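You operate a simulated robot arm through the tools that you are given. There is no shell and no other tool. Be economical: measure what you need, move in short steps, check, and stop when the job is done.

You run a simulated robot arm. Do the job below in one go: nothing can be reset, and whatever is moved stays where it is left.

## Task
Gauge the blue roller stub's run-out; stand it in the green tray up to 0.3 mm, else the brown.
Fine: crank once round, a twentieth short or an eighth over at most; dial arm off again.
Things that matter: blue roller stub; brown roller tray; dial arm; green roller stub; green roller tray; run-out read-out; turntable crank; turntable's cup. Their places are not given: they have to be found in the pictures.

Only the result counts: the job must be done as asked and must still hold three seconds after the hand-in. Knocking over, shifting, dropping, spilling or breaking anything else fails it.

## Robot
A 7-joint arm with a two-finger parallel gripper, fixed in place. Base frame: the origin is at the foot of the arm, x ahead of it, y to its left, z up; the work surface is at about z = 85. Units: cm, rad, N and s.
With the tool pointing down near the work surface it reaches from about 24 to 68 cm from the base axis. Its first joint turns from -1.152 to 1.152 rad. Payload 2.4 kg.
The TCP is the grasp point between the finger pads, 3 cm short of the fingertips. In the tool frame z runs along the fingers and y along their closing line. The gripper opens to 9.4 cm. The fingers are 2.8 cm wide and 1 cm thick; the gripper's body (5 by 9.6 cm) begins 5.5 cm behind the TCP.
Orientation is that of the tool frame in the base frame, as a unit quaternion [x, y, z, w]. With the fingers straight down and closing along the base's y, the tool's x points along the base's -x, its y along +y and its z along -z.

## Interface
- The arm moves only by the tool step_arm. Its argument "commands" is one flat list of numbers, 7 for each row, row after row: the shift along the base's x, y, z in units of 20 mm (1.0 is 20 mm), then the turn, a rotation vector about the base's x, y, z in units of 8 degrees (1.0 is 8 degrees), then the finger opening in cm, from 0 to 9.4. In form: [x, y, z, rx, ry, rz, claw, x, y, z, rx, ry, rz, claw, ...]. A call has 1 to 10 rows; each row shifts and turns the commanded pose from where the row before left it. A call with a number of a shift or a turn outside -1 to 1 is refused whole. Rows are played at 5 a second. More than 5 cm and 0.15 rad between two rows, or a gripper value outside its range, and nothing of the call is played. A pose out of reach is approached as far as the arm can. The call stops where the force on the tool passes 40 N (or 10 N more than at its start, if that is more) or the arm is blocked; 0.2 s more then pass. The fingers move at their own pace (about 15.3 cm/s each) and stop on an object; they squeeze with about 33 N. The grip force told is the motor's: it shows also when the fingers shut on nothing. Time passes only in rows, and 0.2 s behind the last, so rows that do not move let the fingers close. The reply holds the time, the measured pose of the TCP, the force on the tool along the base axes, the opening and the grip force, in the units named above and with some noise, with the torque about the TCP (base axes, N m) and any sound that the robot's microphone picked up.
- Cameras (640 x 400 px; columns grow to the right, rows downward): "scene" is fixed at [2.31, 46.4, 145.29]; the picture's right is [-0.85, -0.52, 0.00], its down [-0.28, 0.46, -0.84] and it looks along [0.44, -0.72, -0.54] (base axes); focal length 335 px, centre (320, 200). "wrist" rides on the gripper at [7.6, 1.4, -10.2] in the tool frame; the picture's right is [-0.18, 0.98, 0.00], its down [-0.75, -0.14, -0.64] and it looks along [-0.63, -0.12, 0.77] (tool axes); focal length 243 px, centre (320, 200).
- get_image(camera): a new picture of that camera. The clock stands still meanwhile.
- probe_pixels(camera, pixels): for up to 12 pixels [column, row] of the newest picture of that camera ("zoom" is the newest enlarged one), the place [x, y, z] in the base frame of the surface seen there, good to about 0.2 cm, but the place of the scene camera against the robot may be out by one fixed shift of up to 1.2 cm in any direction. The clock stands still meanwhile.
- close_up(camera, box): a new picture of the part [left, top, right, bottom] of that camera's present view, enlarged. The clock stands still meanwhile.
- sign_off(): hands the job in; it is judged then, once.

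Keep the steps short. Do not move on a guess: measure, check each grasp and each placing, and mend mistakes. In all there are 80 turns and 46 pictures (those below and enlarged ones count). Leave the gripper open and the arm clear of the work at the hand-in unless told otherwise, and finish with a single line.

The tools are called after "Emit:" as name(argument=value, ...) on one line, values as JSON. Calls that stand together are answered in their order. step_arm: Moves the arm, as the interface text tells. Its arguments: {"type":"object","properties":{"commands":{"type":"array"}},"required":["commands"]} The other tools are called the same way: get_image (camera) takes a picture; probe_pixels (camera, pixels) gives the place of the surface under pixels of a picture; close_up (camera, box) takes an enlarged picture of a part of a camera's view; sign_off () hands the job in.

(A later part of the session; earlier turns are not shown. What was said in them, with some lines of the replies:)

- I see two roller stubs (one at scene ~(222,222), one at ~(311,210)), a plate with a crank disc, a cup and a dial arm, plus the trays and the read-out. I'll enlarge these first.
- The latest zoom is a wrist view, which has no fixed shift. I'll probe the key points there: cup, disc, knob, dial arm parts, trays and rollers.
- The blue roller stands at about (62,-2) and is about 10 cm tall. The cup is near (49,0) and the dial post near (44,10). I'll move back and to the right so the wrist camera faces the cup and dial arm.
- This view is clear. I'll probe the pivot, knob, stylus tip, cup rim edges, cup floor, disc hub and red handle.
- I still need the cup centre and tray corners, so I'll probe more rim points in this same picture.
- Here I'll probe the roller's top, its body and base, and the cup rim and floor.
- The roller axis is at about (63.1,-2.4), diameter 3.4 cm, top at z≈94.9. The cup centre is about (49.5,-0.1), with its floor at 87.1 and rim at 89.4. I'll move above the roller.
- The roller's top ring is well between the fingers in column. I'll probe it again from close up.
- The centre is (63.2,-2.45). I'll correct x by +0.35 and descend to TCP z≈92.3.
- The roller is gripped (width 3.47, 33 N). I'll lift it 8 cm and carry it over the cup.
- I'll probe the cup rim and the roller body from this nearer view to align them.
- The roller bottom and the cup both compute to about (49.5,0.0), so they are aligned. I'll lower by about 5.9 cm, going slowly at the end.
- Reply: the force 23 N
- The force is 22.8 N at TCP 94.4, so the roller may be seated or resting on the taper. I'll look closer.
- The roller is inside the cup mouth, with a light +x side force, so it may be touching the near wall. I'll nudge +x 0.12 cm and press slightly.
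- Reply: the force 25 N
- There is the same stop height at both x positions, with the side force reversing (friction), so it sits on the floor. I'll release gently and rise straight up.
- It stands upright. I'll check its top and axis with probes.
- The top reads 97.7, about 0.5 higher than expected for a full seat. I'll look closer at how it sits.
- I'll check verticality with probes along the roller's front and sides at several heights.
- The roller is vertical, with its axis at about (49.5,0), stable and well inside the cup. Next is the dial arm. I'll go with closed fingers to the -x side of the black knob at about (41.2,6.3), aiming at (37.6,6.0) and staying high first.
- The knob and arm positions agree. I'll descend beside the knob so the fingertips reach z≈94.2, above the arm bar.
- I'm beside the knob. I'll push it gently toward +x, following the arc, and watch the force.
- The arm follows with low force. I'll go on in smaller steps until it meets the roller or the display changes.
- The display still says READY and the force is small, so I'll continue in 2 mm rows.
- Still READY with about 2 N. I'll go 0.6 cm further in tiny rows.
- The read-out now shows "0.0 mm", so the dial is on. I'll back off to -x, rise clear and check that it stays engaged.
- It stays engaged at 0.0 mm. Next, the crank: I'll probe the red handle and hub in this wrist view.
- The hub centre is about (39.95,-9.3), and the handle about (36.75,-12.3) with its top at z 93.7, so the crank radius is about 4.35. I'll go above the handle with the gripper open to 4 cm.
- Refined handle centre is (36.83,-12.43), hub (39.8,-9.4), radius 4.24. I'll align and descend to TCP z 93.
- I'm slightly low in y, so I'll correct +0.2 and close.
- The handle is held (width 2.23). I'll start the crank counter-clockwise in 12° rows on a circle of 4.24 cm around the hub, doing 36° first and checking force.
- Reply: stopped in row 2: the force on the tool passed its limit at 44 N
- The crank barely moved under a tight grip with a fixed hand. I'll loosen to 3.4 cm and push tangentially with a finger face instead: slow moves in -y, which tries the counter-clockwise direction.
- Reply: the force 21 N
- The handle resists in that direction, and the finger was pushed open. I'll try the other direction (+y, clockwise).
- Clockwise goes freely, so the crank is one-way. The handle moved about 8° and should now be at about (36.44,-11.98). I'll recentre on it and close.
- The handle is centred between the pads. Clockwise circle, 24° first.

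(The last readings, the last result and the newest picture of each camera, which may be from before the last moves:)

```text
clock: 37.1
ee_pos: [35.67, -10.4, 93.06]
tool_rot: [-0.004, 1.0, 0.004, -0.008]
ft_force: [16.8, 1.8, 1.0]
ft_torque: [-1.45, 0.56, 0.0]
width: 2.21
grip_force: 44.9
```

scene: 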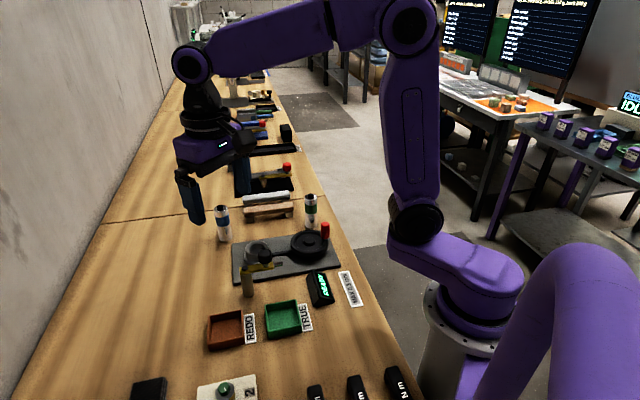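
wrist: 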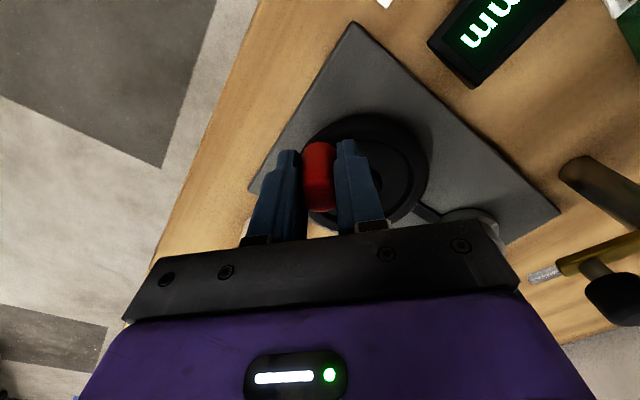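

It turns. The radial force of 17 N in +x means my circle sits a bit too far to -x, so I'll add about 0.12 cm in x and continue.

Emit:
step_arm(commands=[0.0, 0.439, 0, 0, 0, 0, 1.5, 0.035, 0.442, 0, 0, 0, 0, 1.5, 0.126, 0.425, 0, 0, 0, 0, 1.5, 0, 0, 0, 0, 0, 0, 1.5])

```text
clock: 38.1
ee_pos: [36.19, -7.85, 93.05]
tool_rot: [-0.002, 1.0, 0.003, -0.007]
ft_force: [12.7, -7.4, 21.1]
ft_torque: [-1.66, 0.46, 0.0]
width: 2.2
grip_force: 45.5
```

There's still an inward pull plus Fz 21. I'll look before going on.

Emit:
get_image(camera="wrist")

```text
12 pictures are left
```

wrist: 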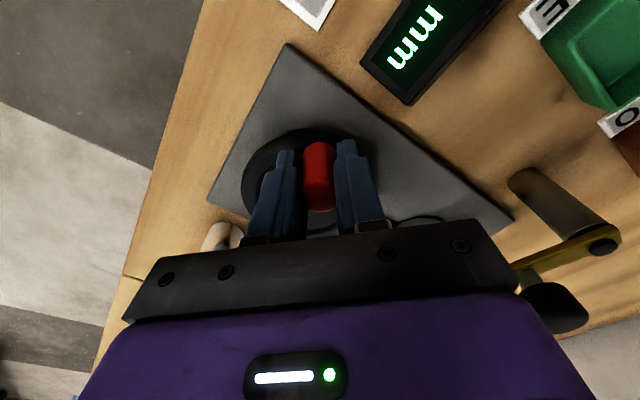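

Emit:
probe_pixels(camera="wrist", pixels=[[319, 210], [319, 200], [319, 180], [319, 160], [319, 148], [308, 190], [330, 190], [285, 135], [330, 132], [245, 180], [260, 150], [250, 200]])

```text
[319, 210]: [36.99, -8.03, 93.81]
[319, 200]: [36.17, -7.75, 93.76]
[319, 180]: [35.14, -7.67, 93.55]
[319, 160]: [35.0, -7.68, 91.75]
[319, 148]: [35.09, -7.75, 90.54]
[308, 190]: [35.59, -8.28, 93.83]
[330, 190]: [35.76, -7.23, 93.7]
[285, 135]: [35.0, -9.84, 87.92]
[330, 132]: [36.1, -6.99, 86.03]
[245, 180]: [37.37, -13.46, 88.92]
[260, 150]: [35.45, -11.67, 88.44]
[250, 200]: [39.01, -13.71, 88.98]
```

The handle centre is about (36.1,-7.8), so the real turning circle is a bit further in. I'll use centre (39.85,-9.45), r 4.1 and go on to 120°.

Emit:
step_arm(commands=[0.34, 0.315, 0, 0, 0, 0, 1.5, 0.29, 0.32, 0, 0, 0, 0, 1.5, 0.345, 0.25, 0, 0, 0, 0, 1.5, 0, 0, 0, 0, 0, 0, 1.5])

```text
clock: 39.1
ee_pos: [37.86, -5.88, 92.85]
tool_rot: [-0.004, 1.0, 0.004, -0.012]
ft_force: [-3.6, 2.5, 9.0]
ft_torque: [-1.52, 0.2, -0.01]
width: 2.17
grip_force: 44.9
```

Forces are low now. I'll continue to 72°.

Emit:
step_arm(commands=[0.39, 0.175, 0, 0, 0, 0, 1.5, 0.42, 0.09, 0, 0, 0, 0, 1.5, 0.43, 0.0, 0, 0, 0, 0, 1.5, 0.42, -0.09, 0, 0, 0, 0, 1.5, 0, 0, 0, 0, 0, 0, 1.5])

```text
clock: 40.3
ee_pos: [41.35, -5.71, 92.88]
tool_rot: [-0.003, 1.0, 0.004, -0.009]
ft_force: [1.4, 8.9, 3.5]
ft_torque: [-1.53, 0.39, 0.03]
width: 2.18
grip_force: 45.1
```

A slight outward pull (9 N). I'll enlarge the circle a touch and continue to 24°.

Emit:
step_arm(commands=[0.43, -0.13, 0, 0, 0, 0, 1.5, 0.35, -0.255, 0, 0, 0, 0, 1.5, 0.29, -0.32, 0, 0, 0, 0, 1.5, 0.215, -0.375, 0, 0, 0, 0, 1.5, 0, 0, 0, 0, 0, 0, 1.5])

```text
clock: 41.5
ee_pos: [43.81, -7.82, 92.89]
tool_rot: [-0.004, 1.0, 0.005, -0.01]
ft_force: [10.1, 5.9, -26.6]
ft_torque: [-1.65, -0.43, -0.01]
width: 2.2
grip_force: 44.8
```

Pull is outward 12 N with Fz -27. I'll shift the circle +0.1 x, go down 0.06 cm, and continue to -24°.

Emit:
step_arm(commands=[0.185, -0.39, -0.03, 0, 0, 0, 1.5, 0.045, -0.43, 0, 0, 0, 0, 1.5, -0.045, -0.43, 0, 0, 0, 0, 1.5, -0.135, -0.415, 0, 0, 0, 0, 1.5, 0, 0, 0, 0, 0, 0, 1.5])

Emit:
close_up(camera="scene", box=[230, 180, 370, 310])

```text
clock: 42.7
ee_pos: [43.85, -11.17, 92.88]
tool_rot: [-0.002, 1.0, 0.005, -0.009]
ft_force: [-2.9, 1.2, 8.8]
ft_torque: [-1.59, -0.29, 0.03]
width: 2.17
grip_force: 45.2
```

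```text
3.08 times, centred on (300, 245) of scene
```

zoom: 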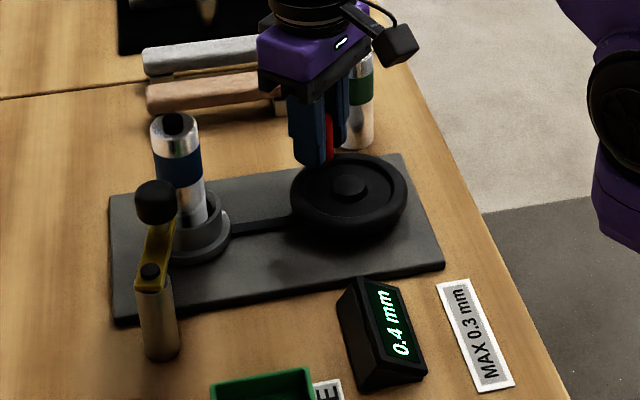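

The read-out now shows 0.4 mm mid-turn; I'll complete the turn. Clearance to the green roller is fine. Continuing to -84°.

Emit:
step_arm(commands=[-0.215, -0.375, 0, 0, 0, 0, 1.5, -0.29, -0.32, 0, 0, 0, 0, 1.5, -0.35, -0.255, 0, 0, 0, 0, 1.5, 0, 0, 0, 0, 0, 0, 1.5])

Emit:
step_arm(commands=[-0.4, -0.18, 0, 0, 0, 0, 1.5, -0.425, -0.09, 0, 0, 0, 0, 1.5, 0, 0, 0, 0, 0, 0, 1.5])

```text
clock: 43.7
ee_pos: [42.31, -13.01, 92.93]
tool_rot: [-0.003, 1.0, 0.004, -0.009]
ft_force: [1.2, -1.0, 28.4]
ft_torque: [-1.51, 0.53, 0.0]
width: 2.19
grip_force: 45.4
```

```text
clock: 44.5
ee_pos: [40.53, -13.67, 92.88]
tool_rot: [-0.003, 1.0, 0.004, -0.008]
ft_force: [2.8, -15.2, 31.4]
ft_torque: [-1.66, -0.13, 0.01]
width: 2.18
grip_force: 44.9
```

Fz is up and y slightly outward, so I'll raise 0.2 cm and widen a little, then continue to -132°.

Emit:
step_arm(commands=[0, 0, 0.06, 0, 0, 0, 1.5, -0.46, -0.075, 0.04, 0, 0, 0, 1.5, -0.43, 0.095, 0, 0, 0, 0, 1.5, -0.4, 0.175, 0, 0, 0, 0, 1.5, -0.355, 0.26, 0, 0, 0, 0, 1.5, 0, 0, 0, 0, 0, 0, 1.5])

```text
clock: 45.9
ee_pos: [36.96, -12.65, 93.01]
tool_rot: [-0.003, 1.0, 0.005, -0.012]
ft_force: [-10.1, -8.1, -24.2]
ft_torque: [-1.83, 1.03, -0.01]
width: 2.2
grip_force: 45.1
```

I'm back at the start point (36.96,-12.65). I'll go about 13° more for margin.

Emit:
step_arm(commands=[-0.17, 0.185, 0, 0, 0, 0, 1.5, -0.17, 0.19, 0, 0, 0, 0, 1.5, 0, 0, 0, 0, 0, 0, 1.5])

Emit:
close_up(camera="scene", box=[230, 180, 370, 310])

```text
clock: 46.7
ee_pos: [36.5, -11.9, 93.04]
tool_rot: [-0.003, 1.0, 0.005, -0.012]
ft_force: [-11.6, -8.2, -34.4]
ft_torque: [-1.68, 0.25, 0.04]
width: 2.19
grip_force: 45.2
```

```text
3.08 times, centred on (300, 245) of scene
```

zoom: 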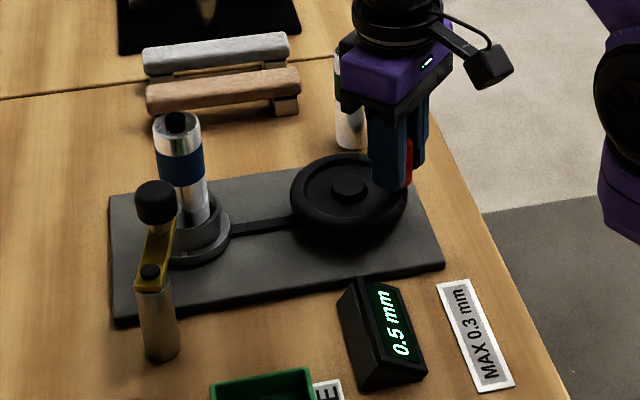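

0.5 mm after a full turn of about 369°, which is over 0.3, so it goes in the brown tray. I'll release the handle and rise straight up.

Emit:
step_arm(commands=[0, 0, -0.05, 0, 0, 0, 1.5, 0, 0, 0, 0, 0, 0, 4.2, 0, 0, 0, 0, 0, 0, 4.2, 0, 0, 0.8, 0, 0, 0, 4.2, 0, 0, 0.9, 0, 0, 0, 4.2, 0, 0, 0.9, 0, 0, 0, 4.2, 0, 0, 0.9, 0, 0, 0, 4.2, 0, 0, 0.9, 0, 0, 0, 4.2, 0, 0, 0, 0, 0, 0, 4.2])

Emit:
get_image(camera="wrist")

```text
clock: 48.7
ee_pos: [36.5, -11.82, 101.8]
tool_rot: [-0.003, 1.0, 0.005, -0.011]
ft_force: [0.5, -0.8, -0.3]
ft_torque: [0.0, -0.01, 0.01]
width: 4.19
grip_force: 0.1
```

```text
9 pictures are left
```

wrist: 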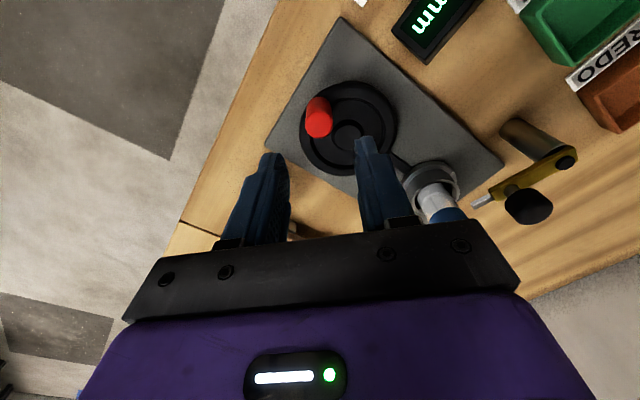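

Probe the handle's new place and the knob's present place.

Emit:
probe_pixels(camera="wrist", pixels=[[318, 125], [308, 125], [329, 125], [318, 135], [530, 208], [510, 205], [550, 205], [530, 222], [566, 160], [475, 203], [437, 200], [500, 190]])

```text
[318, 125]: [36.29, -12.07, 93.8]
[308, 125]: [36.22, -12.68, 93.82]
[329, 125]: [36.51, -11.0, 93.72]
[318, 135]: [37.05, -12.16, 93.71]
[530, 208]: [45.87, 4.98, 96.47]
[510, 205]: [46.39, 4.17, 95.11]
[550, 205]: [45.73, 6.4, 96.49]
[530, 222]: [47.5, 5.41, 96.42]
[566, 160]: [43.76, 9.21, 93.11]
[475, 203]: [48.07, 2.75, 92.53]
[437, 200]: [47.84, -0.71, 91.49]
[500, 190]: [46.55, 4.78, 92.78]
```

The handle is now at ~214° against ~225° at the start, so the turn is ≈1.03. The knob is at about (46.3,5.4). I'll go high with closed fingers to its +x side (49.8,5.8), removing the slight tilt.

Emit:
step_arm(commands=[0, 0, 1, -0.07, -0.157, -0.04, 2, 0.74, 0.98, 0.1, 0, 0, 0, 0, 0.74, 0.98, 0, 0, 0, 0, 0, 0.74, 0.98, 0, 0, 0, 0, 0, 0.74, 0.98, 0, 0, 0, 0, 0, 0.74, 0.98, 0, 0, 0, 0, 0, 0.74, 0.98, 0, 0, 0, 0, 0, 0.74, 0.98, 0, 0, 0, 0, 0, 0.74, 0.98, 0, 0, 0, 0, 0, 0.74, 0.98, 0, 0, 0, 0, 0])

Emit:
step_arm(commands=[0, 0, 0, 0, 0, 0, 0])

```text
clock: 50.9
ee_pos: [49.79, 5.94, 104.02]
tool_rot: [0.0, 1.0, -0.001, 0.001]
ft_force: [0.7, -0.1, -0.4]
ft_torque: [0.01, 0.0, 0.0]
width: 0.0
grip_force: 32.7
```

```text
clock: 51.3
ee_pos: [49.88, 5.79, 103.88]
tool_rot: [0.0, 1.0, 0.0, 0.002]
ft_force: [-0.1, 1.0, 0.0]
ft_torque: [-0.04, 0.03, -0.03]
width: 0.0
grip_force: 33.0
```

I'm at (49.85,5.8,103.9). Descending to z≈97.2.

Emit:
step_arm(commands=[0, 0, -0.84, 0, 0, 0, 0, 0, 0, -0.84, 0, 0, 0, 0, 0, 0, -0.84, 0, 0, 0, 0, 0, 0, -0.82, 0, 0, 0, 0, 0, 0, 0, 0, 0, 0, 0])

Emit:
close_up(camera="scene", box=[210, 190, 350, 310])

```text
clock: 52.5
ee_pos: [49.8, 5.72, 97.27]
tool_rot: [0.0, 1.0, -0.001, 0.0]
ft_force: [-0.3, -0.5, 0.6]
ft_torque: [-0.03, -0.03, 0.0]
width: 0.02
grip_force: 32.2
```

```text
3.33 times, centred on (280, 250) of scene
```

zoom: 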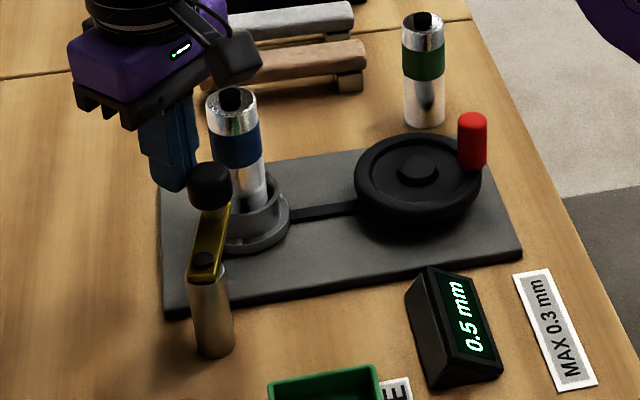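

Pushing the knob back toward -x along its arc to its original place.

Emit:
step_arm(commands=[-0.3, -0.04, 0, 0, 0, 0, 0, -0.3, -0.04, 0, 0, 0, 0, 0, -0.3, -0.04, 0, 0, 0, 0, 0, -0.3, -0.03, 0, 0, 0, 0, 0, -0.3, 0, 0, 0, 0, 0, 0, -0.3, 0.05, 0, 0, 0, 0, 0, -0.3, 0.07, 0, 0, 0, 0, 0, -0.3, 0.08, 0, 0, 0, 0, 0, -0.3, 0.08, 0, 0, 0, 0, 0, -0.25, 0.08, 0, 0, 0, 0, 0])

Emit:
step_arm(commands=[0.5, 0, 0, 0, 0, 0, 0, 0.5, 0, 0.3, 0, 0, 0, 0, 0, 0, 1, 0, 0, 0, 0, 0, 0, 1, 0, 0, 0, 0, 0, 0, 1, 0, 0, 0, 3, 0, 0, 1, 0, 0, 0, 6, 0, 0, 0, 0, 0, 0, 6])

Emit:
close_up(camera="scene", box=[200, 190, 350, 360])

```text
clock: 54.7
ee_pos: [44.08, 6.08, 97.23]
tool_rot: [0.0, 1.0, -0.001, 0.0]
ft_force: [2.7, -0.3, 0.7]
ft_torque: [0.0, 0.01, 0.03]
width: 0.0
grip_force: 33.7
```

```text
clock: 56.3
ee_pos: [45.94, 6.13, 105.75]
tool_rot: [0.0, 1.0, -0.001, 0.002]
ft_force: [0.0, -0.5, -0.6]
ft_torque: [0.0, 0.0, -0.01]
width: 6.0
grip_force: 0.1
```

```text
2.35 times, centred on (275, 275) of scene
```

zoom: 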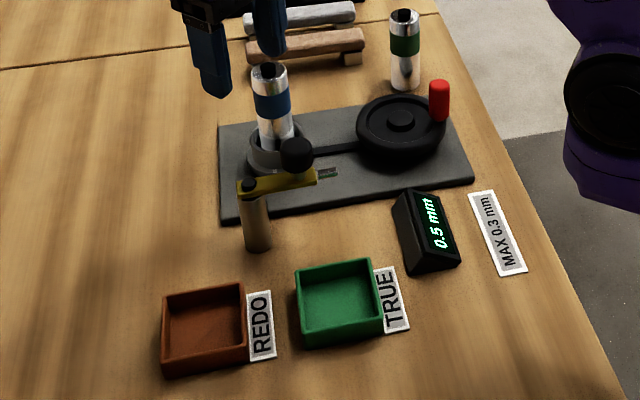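

The dial arm is off again, with 0.5 mm latched. I'll move over the roller in the cup with the gripper open to 6.

Emit:
step_arm(commands=[0.457, -0.78, 0, 0, 0, 0, 6, 0.457, -0.78, 0, 0, 0, 0, 6, 0.457, -0.78, 0, 0, 0, 0, 6, 0.457, -0.78, 0, 0, 0, 0, 6, 0, 0, 0, 0, 0, 0, 6])

Emit:
get_image(camera="wrist")

```text
clock: 57.5
ee_pos: [49.63, -0.07, 105.7]
tool_rot: [0.0, 1.0, -0.001, 0.001]
ft_force: [-0.5, -0.4, -0.5]
ft_torque: [-0.01, -0.01, 0.01]
width: 5.98
grip_force: 0.1
```

```text
6 pictures are left
```

wrist: 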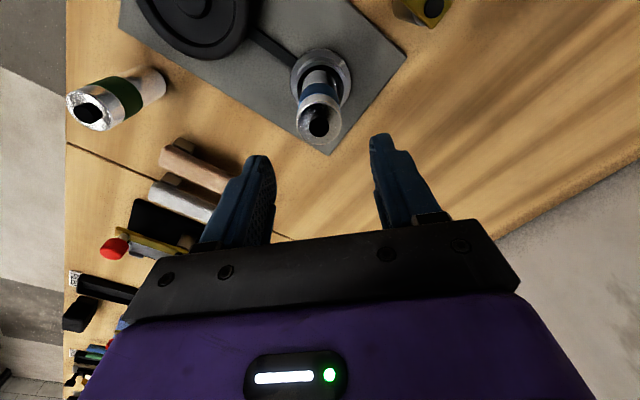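

The roller sits unchanged. While here, I'll probe the brown tray in the scene zoom (inner corners and floor), plus reference points, to locate its centre.

Emit:
probe_pixels(camera="zoom", pixels=[[163, 294], [243, 285], [249, 353], [166, 371], [205, 325], [185, 310], [230, 340], [175, 350], [228, 305], [249, 183], [297, 142], [268, 66]])

Emit:
step_arm(commands=[0, 0, -0.9, 0, 0, 0, 6, 0, 0, -0.9, 0, 0, 0, 6, 0, 0, -0.9, 0, 0, 0, 6, 0, 0, -0.9, 0, 0, 0, 6, 0, 0, -0.9, 0, 0, 0, 6, 0, 0, -0.9, 0, 0, 0, 6, 0, 0, 0, 0, 0, 0, 6])

```text
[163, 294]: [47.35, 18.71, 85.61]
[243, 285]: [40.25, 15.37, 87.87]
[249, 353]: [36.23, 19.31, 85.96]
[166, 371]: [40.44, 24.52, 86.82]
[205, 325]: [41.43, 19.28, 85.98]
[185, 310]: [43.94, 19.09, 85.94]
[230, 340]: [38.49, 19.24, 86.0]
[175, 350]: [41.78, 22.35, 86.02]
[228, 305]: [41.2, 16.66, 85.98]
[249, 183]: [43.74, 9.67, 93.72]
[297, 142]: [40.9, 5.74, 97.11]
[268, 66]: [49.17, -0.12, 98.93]
```

```text
clock: 59.1
ee_pos: [49.58, -0.15, 95.02]
tool_rot: [0.0, 1.0, -0.001, 0.001]
ft_force: [-0.6, 0.8, -0.2]
ft_torque: [0.01, 0.01, 0.01]
width: 5.99
grip_force: 0.0
```

At grasp height. The tray centre estimates agree at about (41.0,19.6), with its floor at ~85.4. Closing on the roller and lifting.

Emit:
step_arm(commands=[0, 0, 0, 0, 0, 0, 3.0, 0, 0, 0, 0, 0, 0, 2.5, 0, 0, 0, 0, 0, 0, 2.5, 0, 0, 0.5, 0, 0, 0, 2.5, 0, 0, 0.8, 0, 0, 0, 2.5, 0, 0, 0.9, 0, 0, 0, 2.5, 0, 0, 0.9, 0, 0, 0, 2.5, 0, 0, 0.9, 0, 0, 0, 2.5, 0, 0, 0.9, 0, 0, 0, 2.5, 0, 0, 0, 0, 0, 0, 2.5])

```text
clock: 61.3
ee_pos: [49.52, 0.04, 104.85]
tool_rot: [0.0, 1.0, -0.001, 0.001]
ft_force: [0.5, 1.0, -3.6]
ft_torque: [0.01, 0.0, 0.02]
width: 3.54
grip_force: 33.5
```

The roller is held (weight shows 3.6 N). I'll go along +y at x≈49.5, away from the dial arm, then to -x over the brown tray.

Emit:
step_arm(commands=[0, 0.4, 0.8, 0, 0, 0, 2.5, 0, 1, 0, 0, 0, 0, 2.5, 0, 1, 0, 0, 0, 0, 2.5, 0, 1, 0, 0, 0, 0, 2.5, 0, 1, 0, 0, 0, 0, 2.5, 0, 1, 0, 0, 0, 0, 2.5, 0, 1, 0, 0, 0, 0, 2.5, 0, 1, 0, 0, 0, 0, 2.5, 0, 1, 0, 0, 0, 0, 2.5, 0, 1, 0, 0, 0, 0, 2.5])

Emit:
step_arm(commands=[-0.85, 0.08, 0, 0, 0, 0, 2.5, -0.85, 0.08, 0, 0, 0, 0, 2.5, -0.85, 0.08, 0, 0, 0, 0, 2.5, -0.85, 0, 0, 0, 0, 0, 2.5, -0.85, 0, 0, 0, 0, 0, 2.5, 0, 0, -1, 0, 0, 0, 2.5, 0, 0, -1, 0, 0, 0, 2.5, 0, 0, -0.8, 0, 0, 0, 2.5, 0, 0, 0, 0, 0, 0, 2.5, 0, 0, 0, 0, 0, 0, 2.5])

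Emit:
get_image(camera="wrist")

```text
clock: 63.5
ee_pos: [49.7, 18.91, 106.32]
tool_rot: [-0.001, 1.0, -0.001, 0.0]
ft_force: [0.7, -0.3, -3.9]
ft_torque: [-0.01, -0.01, 0.02]
width: 3.56
grip_force: 32.5
```

```text
clock: 65.7
ee_pos: [41.19, 19.35, 100.79]
tool_rot: [0.0, 1.0, -0.001, 0.001]
ft_force: [-0.6, -0.1, -3.1]
ft_torque: [-0.02, 0.0, -0.01]
width: 3.57
grip_force: 33.0
```

```text
5 pictures are left
```

wrist: 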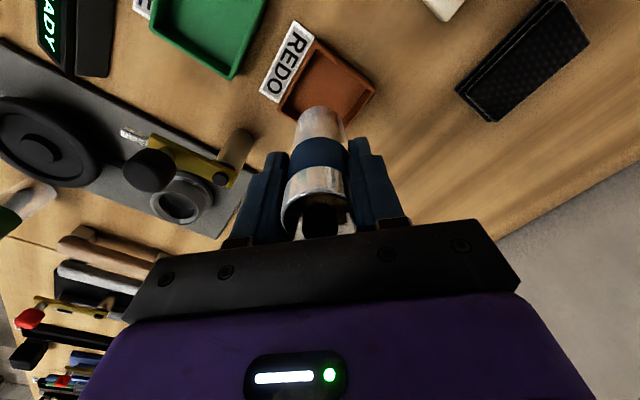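

I see the tray's left corner at (279,106), top at (314,41) and right at (375,92). I'll probe the rim and floor.

Emit:
probe_pixels(camera="wrist", pixels=[[281, 107], [314, 42], [374, 92], [315, 50], [345, 68], [297, 78], [360, 106], [318, 75], [335, 85], [300, 98], [355, 92], [318, 60]])

```text
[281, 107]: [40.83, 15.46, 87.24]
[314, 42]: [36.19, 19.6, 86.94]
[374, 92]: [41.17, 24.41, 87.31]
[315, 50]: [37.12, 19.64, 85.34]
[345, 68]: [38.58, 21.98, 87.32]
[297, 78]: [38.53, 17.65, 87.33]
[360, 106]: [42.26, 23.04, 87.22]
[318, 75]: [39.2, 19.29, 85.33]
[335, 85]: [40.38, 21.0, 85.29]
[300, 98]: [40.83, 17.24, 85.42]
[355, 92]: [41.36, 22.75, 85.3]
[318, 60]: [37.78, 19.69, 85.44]
```

The tray centre is (41.0,19.9), floor 85.35. I'll correct by (-0.15,+0.5) and lower, slowly near the floor.

Emit:
step_arm(commands=[-0.08, 0.26, 0, 0, 0, 0, 2.5, 0, 0, -0.9, 0, 0, 0, 2.5, 0, 0, -0.9, 0, 0, 0, 2.5, 0, 0, -0.9, 0, 0, 0, 2.5, 0, 0, -0.7, 0, 0, 0, 2.5, 0, 0, 0, 0, 0, 0, 2.5])

Emit:
step_arm(commands=[0, 0, -0.1, 0, 0, 0, 2.5, 0, 0, -0.05, 0, 0, 0, 2.5])

```text
clock: 67.1
ee_pos: [41.02, 19.67, 94.16]
tool_rot: [0.0, 1.0, 0.0, 0.001]
ft_force: [0.0, 0.3, -2.6]
ft_torque: [0.01, -0.02, -0.01]
width: 3.54
grip_force: 32.8
```

```text
clock: 67.7
ee_pos: [40.91, 19.74, 93.89]
tool_rot: [0.0, 1.0, -0.001, 0.001]
ft_force: [0.4, -0.1, -4.6]
ft_torque: [-0.01, -0.04, -0.01]
width: 3.54
grip_force: 33.2
```

No contact yet; I'll lower in 1 mm rows in short calls.

Emit:
step_arm(commands=[0, 0.05, -0.1, 0, 0, 0, 2.5, 0, 0, -0.1, 0, 0, 0, 2.5, 0, 0, -0.1, 0, 0, 0, 2.5, 0, 0, 0, 0, 0, 0, 2.5])

Emit:
step_arm(commands=[0, 0, -0.06, 0, 0, 0, 2.5, 0, 0, -0.06, 0, 0, 0, 2.5])

```text
clock: 68.7
ee_pos: [40.88, 19.86, 93.01]
tool_rot: [0.0, 1.0, -0.001, 0.002]
ft_force: [-0.2, -0.6, -3.9]
ft_torque: [-0.01, -0.04, 0.02]
width: 3.52
grip_force: 33.1
```

```text
clock: 69.3
ee_pos: [41.01, 19.8, 92.94]
tool_rot: [0.0, 1.0, 0.0, 0.002]
ft_force: [-3.7, -0.8, 16.9]
ft_torque: [0.19, 0.46, -0.01]
width: 3.52
grip_force: 32.4
```

Contact with the floor (17 N). I'll ease off 1 mm, release and rise straight up.

Emit:
step_arm(commands=[0, 0, 0.04, 0, 0, 0, 2.5, 0, 0, 0, 0, 0, 0, 4.0, 0, 0, 0, 0, 0, 0, 6.0, 0, 0, 0, 0, 0, 0, 6.0, 0, 0, 0.9, 0, 0, 0, 6.0, 0, 0, 0.9, 0, 0, 0, 6.0, 0, 0, 0.9, 0, 0, 0, 6.0, 0, 0, 0.9, 0, 0, 0, 6.0, 0, 0, 0.9, 0, 0, 0, 6.0, 0, 0, 0, 0, 0, 0, 6.0])

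Emit:
step_arm(commands=[0.5, 0.5, 1, 0, 0, 0, 6, 0.5, 0.5, 1, 0, 0, 0, 8, 0.5, 0.5, 1, 0, 0, 0, 9, 0.5, 0.5, 0, 0, 0, 0, 9, 0, 0, 0, 0, 0, 0, 9])

Emit:
close_up(camera="scene", box=[190, 180, 370, 360])

```text
clock: 71.5
ee_pos: [40.9, 19.94, 102.09]
tool_rot: [-0.001, 1.0, -0.001, 0.0]
ft_force: [-0.5, -0.3, -0.1]
ft_torque: [0.03, 0.0, -0.01]
width: 6.02
grip_force: 0.0
```

```text
clock: 72.7
ee_pos: [44.84, 23.82, 107.99]
tool_rot: [0.001, 1.0, -0.001, 0.0]
ft_force: [0.4, -0.3, 0.2]
ft_torque: [0.04, 0.01, -0.03]
width: 9.01
grip_force: 0.1
```

```text
2.22 times, centred on (280, 270) of scene
```

zoom: 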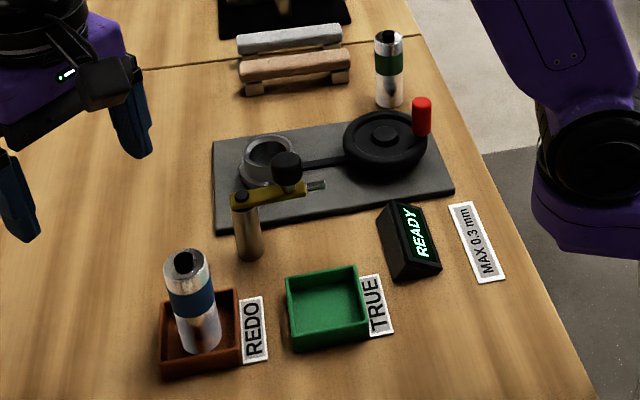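

The blue stub stands upright in the brown tray. The dial arm is off, the green stub is untouched, and the gripper is open and clear. Handing in.

Emit:
sign_off()

```text
The job is handed in.
```

The blue roller stub's run-out read 0.5 mm after about 1.03 turns of the crank, over the 0.3 mm limit, so it now stands in the brown (REDO) tray with the dial arm off again.
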